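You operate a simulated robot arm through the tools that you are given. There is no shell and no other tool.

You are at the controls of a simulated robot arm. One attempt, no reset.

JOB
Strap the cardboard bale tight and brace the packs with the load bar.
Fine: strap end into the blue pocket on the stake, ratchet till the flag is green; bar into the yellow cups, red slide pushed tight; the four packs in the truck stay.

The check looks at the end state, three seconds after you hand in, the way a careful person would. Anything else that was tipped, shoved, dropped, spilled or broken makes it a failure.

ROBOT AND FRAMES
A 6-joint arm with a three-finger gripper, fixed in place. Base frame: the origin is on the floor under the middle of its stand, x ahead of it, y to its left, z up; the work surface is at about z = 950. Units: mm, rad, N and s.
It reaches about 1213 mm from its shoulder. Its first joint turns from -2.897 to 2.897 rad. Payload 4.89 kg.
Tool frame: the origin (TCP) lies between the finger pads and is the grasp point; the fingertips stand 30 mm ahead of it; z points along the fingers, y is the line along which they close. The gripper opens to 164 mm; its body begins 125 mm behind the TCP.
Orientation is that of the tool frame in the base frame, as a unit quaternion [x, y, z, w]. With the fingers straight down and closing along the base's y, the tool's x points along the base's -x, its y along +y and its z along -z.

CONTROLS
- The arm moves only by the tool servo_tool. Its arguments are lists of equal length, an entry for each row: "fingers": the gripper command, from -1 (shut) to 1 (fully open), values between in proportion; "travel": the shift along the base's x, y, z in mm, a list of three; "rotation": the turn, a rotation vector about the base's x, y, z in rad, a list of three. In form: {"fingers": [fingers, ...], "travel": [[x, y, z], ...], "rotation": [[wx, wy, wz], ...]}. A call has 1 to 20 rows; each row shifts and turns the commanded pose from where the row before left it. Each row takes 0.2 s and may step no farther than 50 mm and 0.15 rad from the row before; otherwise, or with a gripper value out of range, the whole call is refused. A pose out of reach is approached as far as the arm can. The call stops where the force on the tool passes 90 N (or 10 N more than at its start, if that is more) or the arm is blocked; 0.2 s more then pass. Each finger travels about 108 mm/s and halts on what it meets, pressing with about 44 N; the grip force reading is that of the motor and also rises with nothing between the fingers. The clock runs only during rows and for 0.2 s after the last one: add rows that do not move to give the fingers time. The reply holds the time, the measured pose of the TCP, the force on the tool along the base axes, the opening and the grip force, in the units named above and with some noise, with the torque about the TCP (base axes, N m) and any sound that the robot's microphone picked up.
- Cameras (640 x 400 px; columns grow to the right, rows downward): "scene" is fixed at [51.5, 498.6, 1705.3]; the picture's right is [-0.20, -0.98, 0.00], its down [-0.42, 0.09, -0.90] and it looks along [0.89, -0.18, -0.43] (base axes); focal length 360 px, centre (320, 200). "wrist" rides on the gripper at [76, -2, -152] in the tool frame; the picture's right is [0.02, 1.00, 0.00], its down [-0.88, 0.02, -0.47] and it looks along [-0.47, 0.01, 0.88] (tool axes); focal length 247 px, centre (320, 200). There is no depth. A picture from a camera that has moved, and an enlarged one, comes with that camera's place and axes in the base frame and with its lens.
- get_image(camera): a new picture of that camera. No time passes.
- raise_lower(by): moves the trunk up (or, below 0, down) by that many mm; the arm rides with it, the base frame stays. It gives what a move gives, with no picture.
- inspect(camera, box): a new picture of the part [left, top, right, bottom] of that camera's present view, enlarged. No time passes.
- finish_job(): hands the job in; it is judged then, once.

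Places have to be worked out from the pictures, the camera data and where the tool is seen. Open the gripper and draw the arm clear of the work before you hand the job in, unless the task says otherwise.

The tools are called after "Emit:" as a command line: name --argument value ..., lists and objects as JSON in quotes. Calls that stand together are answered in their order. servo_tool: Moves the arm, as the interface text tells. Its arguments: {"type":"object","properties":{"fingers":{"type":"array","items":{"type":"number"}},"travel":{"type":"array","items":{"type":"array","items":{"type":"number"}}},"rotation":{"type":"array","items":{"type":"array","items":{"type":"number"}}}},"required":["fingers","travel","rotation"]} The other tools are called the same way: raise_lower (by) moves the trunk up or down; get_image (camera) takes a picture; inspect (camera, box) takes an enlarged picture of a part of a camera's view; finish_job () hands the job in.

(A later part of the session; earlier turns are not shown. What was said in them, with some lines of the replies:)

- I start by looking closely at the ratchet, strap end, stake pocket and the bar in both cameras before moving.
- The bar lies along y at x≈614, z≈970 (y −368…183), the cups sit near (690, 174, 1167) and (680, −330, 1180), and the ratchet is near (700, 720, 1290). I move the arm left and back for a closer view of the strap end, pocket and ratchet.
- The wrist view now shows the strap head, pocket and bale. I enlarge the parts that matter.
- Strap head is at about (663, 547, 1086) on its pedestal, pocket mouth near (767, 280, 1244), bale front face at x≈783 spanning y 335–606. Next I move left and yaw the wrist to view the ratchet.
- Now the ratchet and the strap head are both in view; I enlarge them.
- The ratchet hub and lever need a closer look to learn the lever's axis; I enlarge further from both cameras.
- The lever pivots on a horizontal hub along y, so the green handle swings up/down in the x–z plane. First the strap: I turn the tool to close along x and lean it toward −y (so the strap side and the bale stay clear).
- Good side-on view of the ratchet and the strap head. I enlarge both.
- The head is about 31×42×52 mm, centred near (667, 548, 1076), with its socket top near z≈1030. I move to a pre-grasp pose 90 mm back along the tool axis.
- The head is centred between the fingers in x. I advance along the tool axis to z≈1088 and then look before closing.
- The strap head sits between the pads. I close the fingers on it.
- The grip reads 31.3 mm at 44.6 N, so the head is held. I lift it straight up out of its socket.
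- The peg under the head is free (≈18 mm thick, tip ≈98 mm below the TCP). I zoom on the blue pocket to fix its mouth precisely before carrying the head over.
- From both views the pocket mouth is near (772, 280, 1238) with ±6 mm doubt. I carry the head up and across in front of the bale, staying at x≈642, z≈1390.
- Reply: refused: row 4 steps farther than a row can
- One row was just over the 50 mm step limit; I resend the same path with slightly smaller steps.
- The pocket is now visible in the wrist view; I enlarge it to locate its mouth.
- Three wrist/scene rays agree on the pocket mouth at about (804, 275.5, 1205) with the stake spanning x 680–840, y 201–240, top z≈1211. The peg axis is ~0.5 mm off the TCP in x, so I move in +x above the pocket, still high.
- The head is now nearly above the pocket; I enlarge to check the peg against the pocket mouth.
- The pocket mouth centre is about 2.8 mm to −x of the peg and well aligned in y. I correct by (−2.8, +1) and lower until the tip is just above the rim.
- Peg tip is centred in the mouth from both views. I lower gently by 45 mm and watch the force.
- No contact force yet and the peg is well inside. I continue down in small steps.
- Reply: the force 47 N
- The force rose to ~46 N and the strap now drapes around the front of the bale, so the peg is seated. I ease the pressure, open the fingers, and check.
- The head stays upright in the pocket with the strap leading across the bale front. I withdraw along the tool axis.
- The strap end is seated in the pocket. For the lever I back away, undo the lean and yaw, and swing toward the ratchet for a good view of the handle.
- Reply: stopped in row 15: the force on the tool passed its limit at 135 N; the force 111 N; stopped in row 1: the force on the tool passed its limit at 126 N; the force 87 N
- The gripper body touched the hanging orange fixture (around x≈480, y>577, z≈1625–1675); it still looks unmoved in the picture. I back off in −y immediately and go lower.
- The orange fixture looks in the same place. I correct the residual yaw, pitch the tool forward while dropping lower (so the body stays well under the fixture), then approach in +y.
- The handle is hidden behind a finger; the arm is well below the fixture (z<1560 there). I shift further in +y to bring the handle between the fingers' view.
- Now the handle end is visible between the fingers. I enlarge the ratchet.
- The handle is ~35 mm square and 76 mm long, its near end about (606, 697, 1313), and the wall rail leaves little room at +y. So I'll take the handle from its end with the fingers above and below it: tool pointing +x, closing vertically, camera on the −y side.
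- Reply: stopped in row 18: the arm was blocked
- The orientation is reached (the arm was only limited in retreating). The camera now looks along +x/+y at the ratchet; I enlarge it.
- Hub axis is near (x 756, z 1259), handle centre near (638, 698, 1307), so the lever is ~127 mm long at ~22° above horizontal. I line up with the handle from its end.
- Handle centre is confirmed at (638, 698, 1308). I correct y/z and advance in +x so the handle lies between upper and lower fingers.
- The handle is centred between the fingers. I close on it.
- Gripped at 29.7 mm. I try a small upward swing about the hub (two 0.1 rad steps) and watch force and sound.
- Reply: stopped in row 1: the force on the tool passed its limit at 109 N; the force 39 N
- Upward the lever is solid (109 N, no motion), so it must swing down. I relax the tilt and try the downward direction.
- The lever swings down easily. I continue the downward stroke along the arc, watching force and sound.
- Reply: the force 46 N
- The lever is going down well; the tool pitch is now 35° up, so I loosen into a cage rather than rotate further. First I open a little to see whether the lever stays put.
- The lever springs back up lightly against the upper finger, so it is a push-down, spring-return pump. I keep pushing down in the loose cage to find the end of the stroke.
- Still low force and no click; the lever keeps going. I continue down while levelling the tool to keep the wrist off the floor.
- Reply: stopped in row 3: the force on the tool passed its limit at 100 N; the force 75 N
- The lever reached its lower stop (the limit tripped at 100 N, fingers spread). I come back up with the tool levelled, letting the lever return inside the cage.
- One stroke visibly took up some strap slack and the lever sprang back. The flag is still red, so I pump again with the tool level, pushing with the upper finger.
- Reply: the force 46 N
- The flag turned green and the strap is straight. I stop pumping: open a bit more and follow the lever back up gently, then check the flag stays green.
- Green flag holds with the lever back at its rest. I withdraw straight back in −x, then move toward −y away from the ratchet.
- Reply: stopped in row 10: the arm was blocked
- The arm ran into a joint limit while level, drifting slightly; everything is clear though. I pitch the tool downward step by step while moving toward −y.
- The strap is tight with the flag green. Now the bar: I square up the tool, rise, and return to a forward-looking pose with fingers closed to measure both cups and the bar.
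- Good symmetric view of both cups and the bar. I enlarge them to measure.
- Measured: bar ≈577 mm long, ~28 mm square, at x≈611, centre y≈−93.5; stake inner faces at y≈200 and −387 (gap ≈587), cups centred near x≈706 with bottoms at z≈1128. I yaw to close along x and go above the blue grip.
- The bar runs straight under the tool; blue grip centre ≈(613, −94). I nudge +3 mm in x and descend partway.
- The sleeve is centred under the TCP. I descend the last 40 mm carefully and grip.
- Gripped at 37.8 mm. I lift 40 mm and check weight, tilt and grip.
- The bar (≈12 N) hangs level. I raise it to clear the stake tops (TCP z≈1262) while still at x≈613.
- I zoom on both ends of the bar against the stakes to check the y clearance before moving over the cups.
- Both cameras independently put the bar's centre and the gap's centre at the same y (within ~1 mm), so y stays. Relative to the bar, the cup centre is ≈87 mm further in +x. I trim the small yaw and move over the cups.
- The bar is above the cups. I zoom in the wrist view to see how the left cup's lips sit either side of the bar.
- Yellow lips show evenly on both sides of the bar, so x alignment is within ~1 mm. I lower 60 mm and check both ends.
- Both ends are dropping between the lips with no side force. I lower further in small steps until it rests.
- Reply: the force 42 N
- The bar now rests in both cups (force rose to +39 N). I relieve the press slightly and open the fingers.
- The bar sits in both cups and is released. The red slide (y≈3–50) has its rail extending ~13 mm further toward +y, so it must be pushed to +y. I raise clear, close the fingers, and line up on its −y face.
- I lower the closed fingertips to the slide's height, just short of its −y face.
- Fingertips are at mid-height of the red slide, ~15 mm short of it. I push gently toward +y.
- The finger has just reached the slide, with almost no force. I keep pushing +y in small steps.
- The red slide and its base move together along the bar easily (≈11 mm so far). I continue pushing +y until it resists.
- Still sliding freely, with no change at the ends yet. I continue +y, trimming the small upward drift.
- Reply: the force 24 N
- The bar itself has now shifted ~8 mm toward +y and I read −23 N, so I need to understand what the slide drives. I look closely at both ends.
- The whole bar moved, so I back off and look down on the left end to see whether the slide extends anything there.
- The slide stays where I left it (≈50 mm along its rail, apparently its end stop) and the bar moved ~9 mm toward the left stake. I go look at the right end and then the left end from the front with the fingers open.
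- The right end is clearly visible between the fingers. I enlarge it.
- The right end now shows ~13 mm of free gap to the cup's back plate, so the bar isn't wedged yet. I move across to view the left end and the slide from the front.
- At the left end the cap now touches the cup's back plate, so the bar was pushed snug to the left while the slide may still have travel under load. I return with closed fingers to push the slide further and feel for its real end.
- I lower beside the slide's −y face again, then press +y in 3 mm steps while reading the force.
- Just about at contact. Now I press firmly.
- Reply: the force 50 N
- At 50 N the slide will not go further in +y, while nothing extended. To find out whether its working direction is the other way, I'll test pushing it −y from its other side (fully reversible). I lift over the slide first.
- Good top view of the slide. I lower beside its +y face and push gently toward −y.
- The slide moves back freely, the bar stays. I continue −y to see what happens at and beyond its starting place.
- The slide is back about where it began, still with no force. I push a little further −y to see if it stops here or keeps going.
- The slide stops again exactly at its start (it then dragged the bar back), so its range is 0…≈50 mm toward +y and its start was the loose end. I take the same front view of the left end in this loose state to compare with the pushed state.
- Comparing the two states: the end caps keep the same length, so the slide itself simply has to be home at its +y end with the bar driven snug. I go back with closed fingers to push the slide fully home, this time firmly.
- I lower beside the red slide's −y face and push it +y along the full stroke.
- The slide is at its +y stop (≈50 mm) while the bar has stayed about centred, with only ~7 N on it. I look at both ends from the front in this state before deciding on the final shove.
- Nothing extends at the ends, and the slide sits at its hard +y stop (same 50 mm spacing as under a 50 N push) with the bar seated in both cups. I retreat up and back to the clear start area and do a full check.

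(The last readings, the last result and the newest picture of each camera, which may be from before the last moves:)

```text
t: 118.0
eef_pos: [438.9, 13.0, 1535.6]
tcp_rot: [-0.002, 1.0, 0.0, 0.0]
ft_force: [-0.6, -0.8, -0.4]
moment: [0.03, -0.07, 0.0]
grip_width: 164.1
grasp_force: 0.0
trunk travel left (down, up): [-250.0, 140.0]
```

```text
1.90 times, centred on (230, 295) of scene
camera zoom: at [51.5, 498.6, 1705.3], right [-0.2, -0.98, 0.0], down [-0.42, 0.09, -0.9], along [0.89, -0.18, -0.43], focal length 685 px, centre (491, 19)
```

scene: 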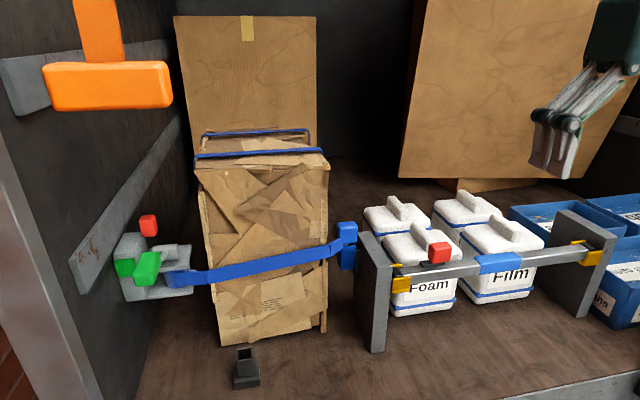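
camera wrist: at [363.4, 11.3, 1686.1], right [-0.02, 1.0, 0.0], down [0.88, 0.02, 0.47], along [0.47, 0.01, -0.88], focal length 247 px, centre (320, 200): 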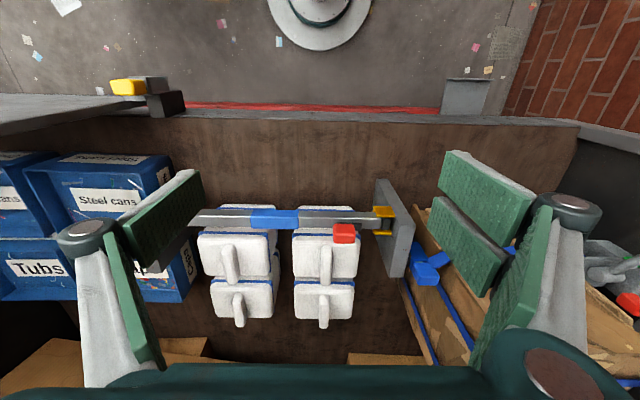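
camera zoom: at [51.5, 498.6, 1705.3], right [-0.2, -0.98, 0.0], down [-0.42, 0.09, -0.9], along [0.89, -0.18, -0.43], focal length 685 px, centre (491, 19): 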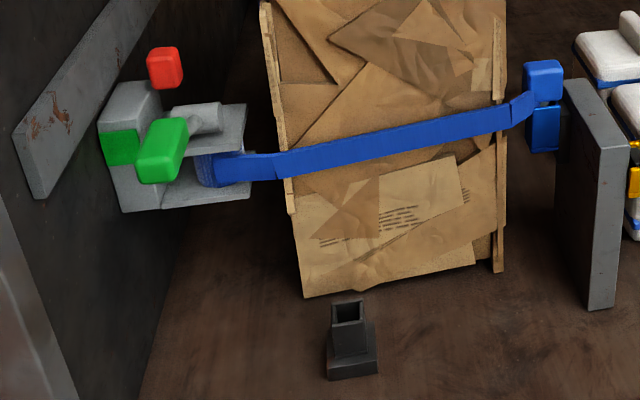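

Everything holds: flag green, strap seated, packs in place, bar in both cups with slide home. To be sure it is truly tight, I go back once more and press the slide firmly so the bar is driven hard against the left stake.

Emit:
servo_tool --fingers '[0, -1, -1, -1, -1, -1, -1, -1, -1, -1, -1, -1, -1]' --travel '[[24.8, -1.6, -21.4], [24.8, -1.6, -21.4], [24.8, -1.6, -21.4], [24.8, -1.6, -21.4], [24.8, -1.6, -21.4], [24.8, -1.6, -21.4], [24.8, -1.6, -21.4], [24.8, -1.6, -21.4], [24.8, -1.6, -21.4], [24.8, -1.6, -21.4], [24.5, -1.6, -21.4], [0, 0, 0], [0, 0, 0]]' --rotation '[[0, 0, 0.1428], [0, 0, 0.1428], [0, 0, 0.1428], [0, 0, 0.1428], [0, 0, 0.1428], [0, 0, 0.1428], [0, 0, 0.1428], [0, 0, 0.1428], [0, 0, 0.1428], [0, 0, 0.1428], [0, 0, 0.1428], [0, 0, 0], [0, 0, 0]]'

Emit:
inspect --camera "scene" --box '[370, 190, 530, 300]'

```text
t: 120.8
eef_pos: [712.3, -1.7, 1297.2]
tcp_rot: [0.708, -0.706, 0.0, 0.0]
ft_force: [0.4, 0.0, 0.8]
moment: [-0.03, 0.04, 0.0]
grip_width: 0.1
grasp_force: 44.5
trunk travel left (down, up): [-250.0, 140.0]
```

```text
3.64 times, centred on (450, 245) of scene
camera zoom: at [51.5, 498.6, 1705.3], right [-0.2, -0.98, 0.0], down [-0.42, 0.09, -0.9], along [0.89, -0.18, -0.43], focal length 1307 px, centre (-153, 36)
```

zoom: 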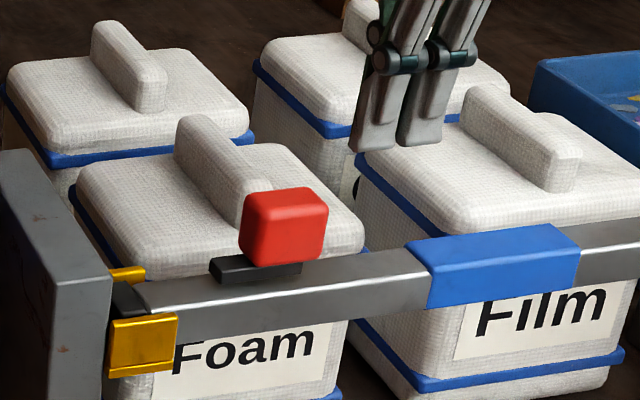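

I lower and push +y: first to contact, then through the bar's last few millimetres, until the force is firm.

Emit:
servo_tool --fingers '[-1, -1, -1, -1, -1, -1, -1, -1, -1, -1, -1, -1, -1, -1, -1]' --travel '[[0, 0, -20], [0, 0, -20], [0, 0, -18], [0, 0, -10], [0, 5, 0], [0, 5, 0], [0, 5, 0], [0, 4, 0], [0, 3, 0], [0, 3, 0], [0, 2, 0], [0, 2, 0], [0, 2, 0], [0, 1, 0], [0, 0, 0]]' --rotation '[[0, 0, 0], [0, 0, 0], [0, 0, 0], [0, 0, 0], [0, 0, 0], [0, 0, 0], [0, 0, 0], [0, 0, 0], [0, 0, 0], [0, 0, 0], [0, 0, 0], [0, 0, 0], [0, 0, 0], [0, 0, 0], [0, 0, 0]]'

Emit:
inspect --camera "scene" --box '[370, 200, 510, 300]'

```text
t: 124.0
eef_pos: [713.6, 27.9, 1231.7]
tcp_rot: [0.708, -0.706, 0.0, -0.001]
ft_force: [3.8, -8.9, 4.8]
moment: [-0.06, -0.04, -0.11]
grip_width: 0.0
grasp_force: 44.2
trunk travel left (down, up): [-250.0, 140.0]
```

```text
4.00 times, centred on (440, 250) of scene
camera zoom: at [51.5, 498.6, 1705.3], right [-0.2, -0.98, 0.0], down [-0.42, 0.09, -0.9], along [0.89, -0.18, -0.43], focal length 1438 px, centre (-160, 0)
```

zoom: 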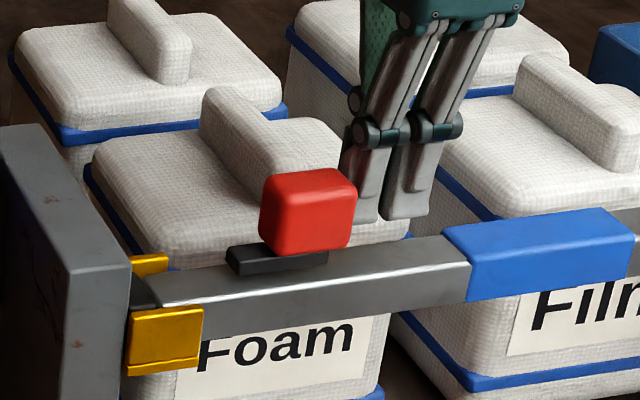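

The bar has moved over to the left stake again with the slide at its stop. I press in 1 mm steps to a firm force.

Emit:
servo_tool --fingers '[-1, -1, -1, -1, -1, -1, -1]' --travel '[[0, 1, 0], [0, 1, 0], [0, 1, 0], [0, 1, 0], [0, 0.7, 0], [0, 0, 0], [0, 0, 0]]' --rotation '[[0, 0, 0], [0, 0, 0], [0, 0, 0], [0, 0, 0], [0, 0, 0], [0, 0, 0], [0, 0, 0]]'

Emit:
inspect --camera "scene" --box '[370, 200, 510, 300]'

Emit:
inspect --camera "scene" --box '[530, 190, 640, 280]'

```text
t: 125.6
eef_pos: [713.3, 28.9, 1231.2]
tcp_rot: [0.708, -0.707, 0.001, 0.0]
ft_force: [-11.2, -53.2, -6.3]
moment: [-0.97, 0.48, 0.47]
grip_width: 0.0
grasp_force: 43.3
trunk travel left (down, up): [-250.0, 140.0]
```

```text
4.00 times, centred on (440, 250) of scene
camera zoom: at [51.5, 498.6, 1705.3], right [-0.2, -0.98, 0.0], down [-0.42, 0.09, -0.9], along [0.89, -0.18, -0.43], focal length 1438 px, centre (-160, 0)
```

zoom: 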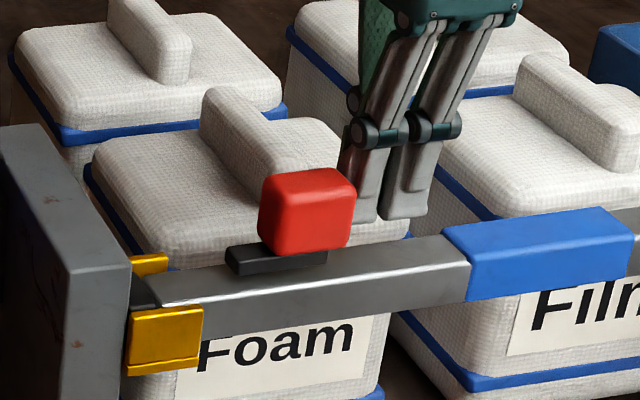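

```text
4.44 times, centred on (585, 235) of scene
camera zoom: at [51.5, 498.6, 1705.3], right [-0.2, -0.98, 0.0], down [-0.42, 0.09, -0.9], along [0.89, -0.18, -0.43], focal length 1598 px, centre (-858, 44)
```

zoom: 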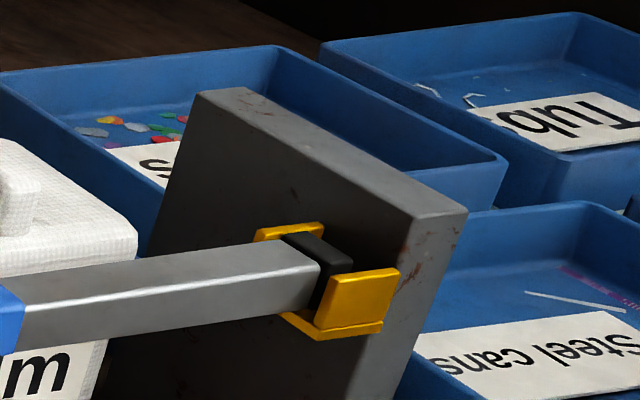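

Firm at 53 N with no further movement. One last small increase to about 80 N, then I ease off.

Emit:
servo_tool --fingers '[-1, -1, -1, -1]' --travel '[[0, 0.8, 0], [0, 0.8, 0], [0, 0, 0], [0, 0, 0]]' --rotation '[[0, 0, 0], [0, 0, 0], [0, 0, 0], [0, 0, 0]]'

Emit:
inspect --camera "scene" --box '[370, 200, 510, 300]'

```text
t: 126.6
eef_pos: [713.2, 29.3, 1231.2]
tcp_rot: [0.707, -0.707, -0.001, 0.0]
ft_force: [-16.0, -70.2, -1.8]
moment: [-1.13, 0.7, 0.7]
grip_width: 0.1
grasp_force: 44.0
trunk travel left (down, up): [-250.0, 140.0]
```

```text
4.00 times, centred on (440, 250) of scene
camera zoom: at [51.5, 498.6, 1705.3], right [-0.2, -0.98, 0.0], down [-0.42, 0.09, -0.9], along [0.89, -0.18, -0.43], focal length 1438 px, centre (-160, 0)
```

zoom: 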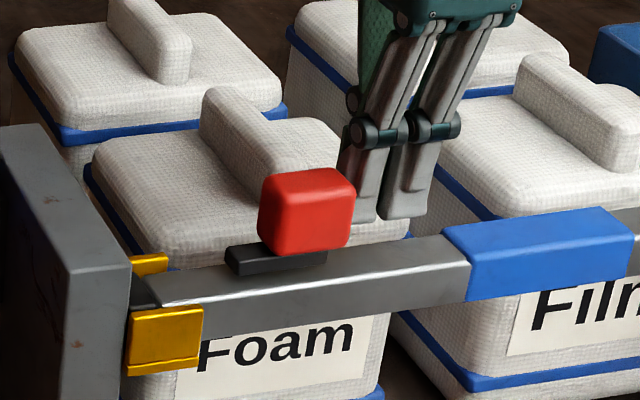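

Solid at 70 N: the slide is home and the bar is hard against the left stake. I back off, rise, turn and open the gripper, and return to the clear area.

Emit:
servo_tool --fingers '[-1, -1, -1, -1, -1, -1, 0, 1, 1, 1, 1, 1, 1, 1, 1, 1]' --travel '[[0, -4, 0], [0, -8, 0], [0, 0, 30], [0, 0, 35], [-24, 1, 21], [-24, 1, 21], [-24, 1, 21], [-24, 1, 21], [-24, 1, 21], [-24, 1, 21], [-24, 1, 21], [-24, 1, 21], [-24, 1, 21], [-24, 1, 21], [-24, 1, 21], [0, 0, 0]]' --rotation '[[0, 0, 0], [0, 0, 0], [0, 0, 0], [0, 0, 0], [0, 0, -0.1428], [0, 0, -0.1428], [0, 0, -0.1428], [0, 0, -0.1428], [0, 0, -0.1428], [0, 0, -0.1428], [0, 0, -0.1428], [0, 0, -0.1428], [0, 0, -0.1428], [0, 0, -0.1428], [0, 0, -0.1428], [0, 0, 0]]'

Emit:
get_image --camera "scene"

Emit:
inspect --camera "scene" --box '[340, 200, 620, 330]'

Emit:
inspect --camera "scene" --box '[80, 190, 380, 400]'

Emit:
get_image --camera "wrist"

```text
t: 130.0
eef_pos: [448.6, 31.3, 1529.3]
tcp_rot: [-0.001, 1.0, -0.001, 0.001]
ft_force: [-0.5, -0.3, 0.0]
moment: [0.03, -0.16, 0.03]
grip_width: 164.0
grasp_force: 0.1
trunk travel left (down, up): [-250.0, 140.0]
```

```text
taken
```

scene: 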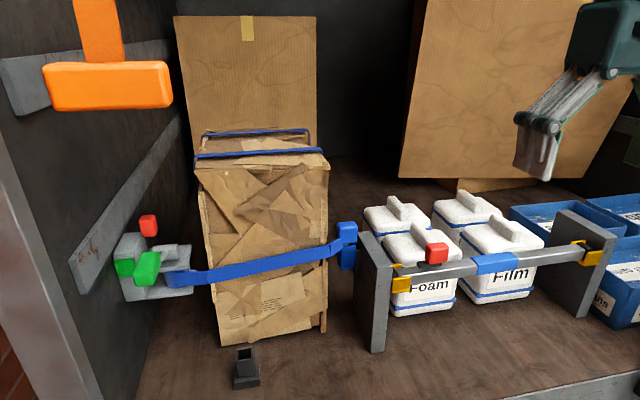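

```text
2.29 times, centred on (480, 265) of scene
camera zoom: at [51.5, 498.6, 1705.3], right [-0.2, -0.98, 0.0], down [-0.42, 0.09, -0.9], along [0.89, -0.18, -0.43], focal length 822 px, centre (-46, 51)
```

zoom: 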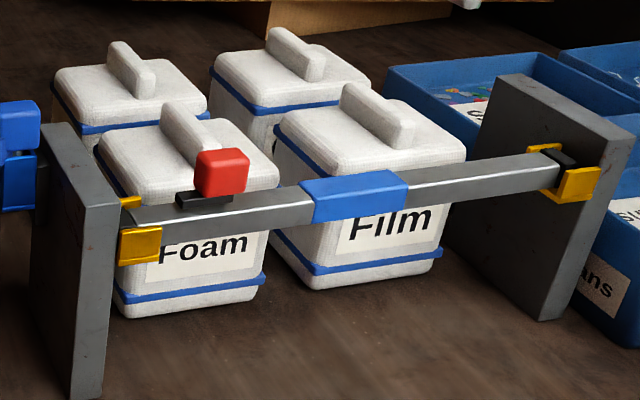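

```text
1.90 times, centred on (230, 295) of scene
camera zoom: at [51.5, 498.6, 1705.3], right [-0.2, -0.98, 0.0], down [-0.42, 0.09, -0.9], along [0.89, -0.18, -0.43], focal length 685 px, centre (491, 19)
```

zoom: 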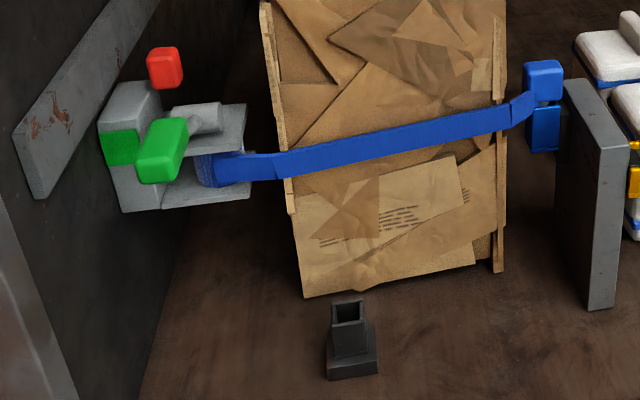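

```text
taken
camera wrist: at [372.6, 29.3, 1680.8], right [-0.02, 1.0, 0.0], down [0.88, 0.02, 0.47], along [0.47, 0.01, -0.88], focal length 247 px, centre (320, 200)
```

wrist: 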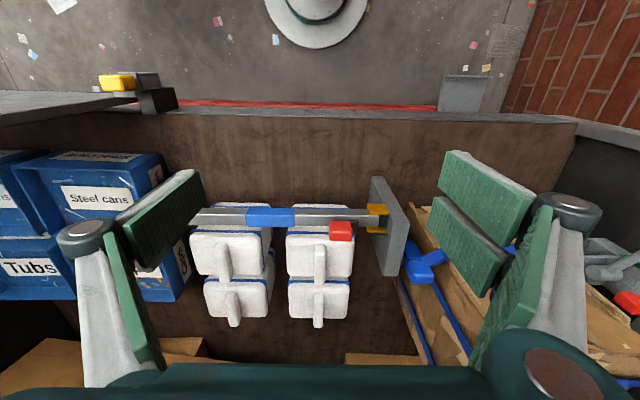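

The flag is green and the strap is taut with its end in the pocket. The bar rests in both cups with the slide at its stop, the packs look unmoved, and the arm is clear with the gripper open. I hand the job in.

Emit:
finish_job

```text
The job is handed in.
```

I handed the job in with the strap tight and the load bar seated. The one thing I'm unsure of is whether the bar counts as tight.

- **Strap:** The end is in the blue pocket on the stake. Two full lever strokes turned the flag green, and it was still green at the last look before I handed in.
- **Bar:** Both ends sit in the yellow cups. I pushed the red slide about 50 mm toward the left stake, to its hard stop; at 70 N it would not move further.
- **Possible slack:** The slide did not lengthen the bar. The left end is hard against the stake, but about 13 mm of gap remains at the right end, so the bar may not count as wedged between the stakes.
- **Packs:** In the pictures, the four packs look unmoved.
- **Contact with the orange fixture:** Early on, the gripper body hit the hanging orange fixture at up to about 135 N. It looks unchanged in the pictures.
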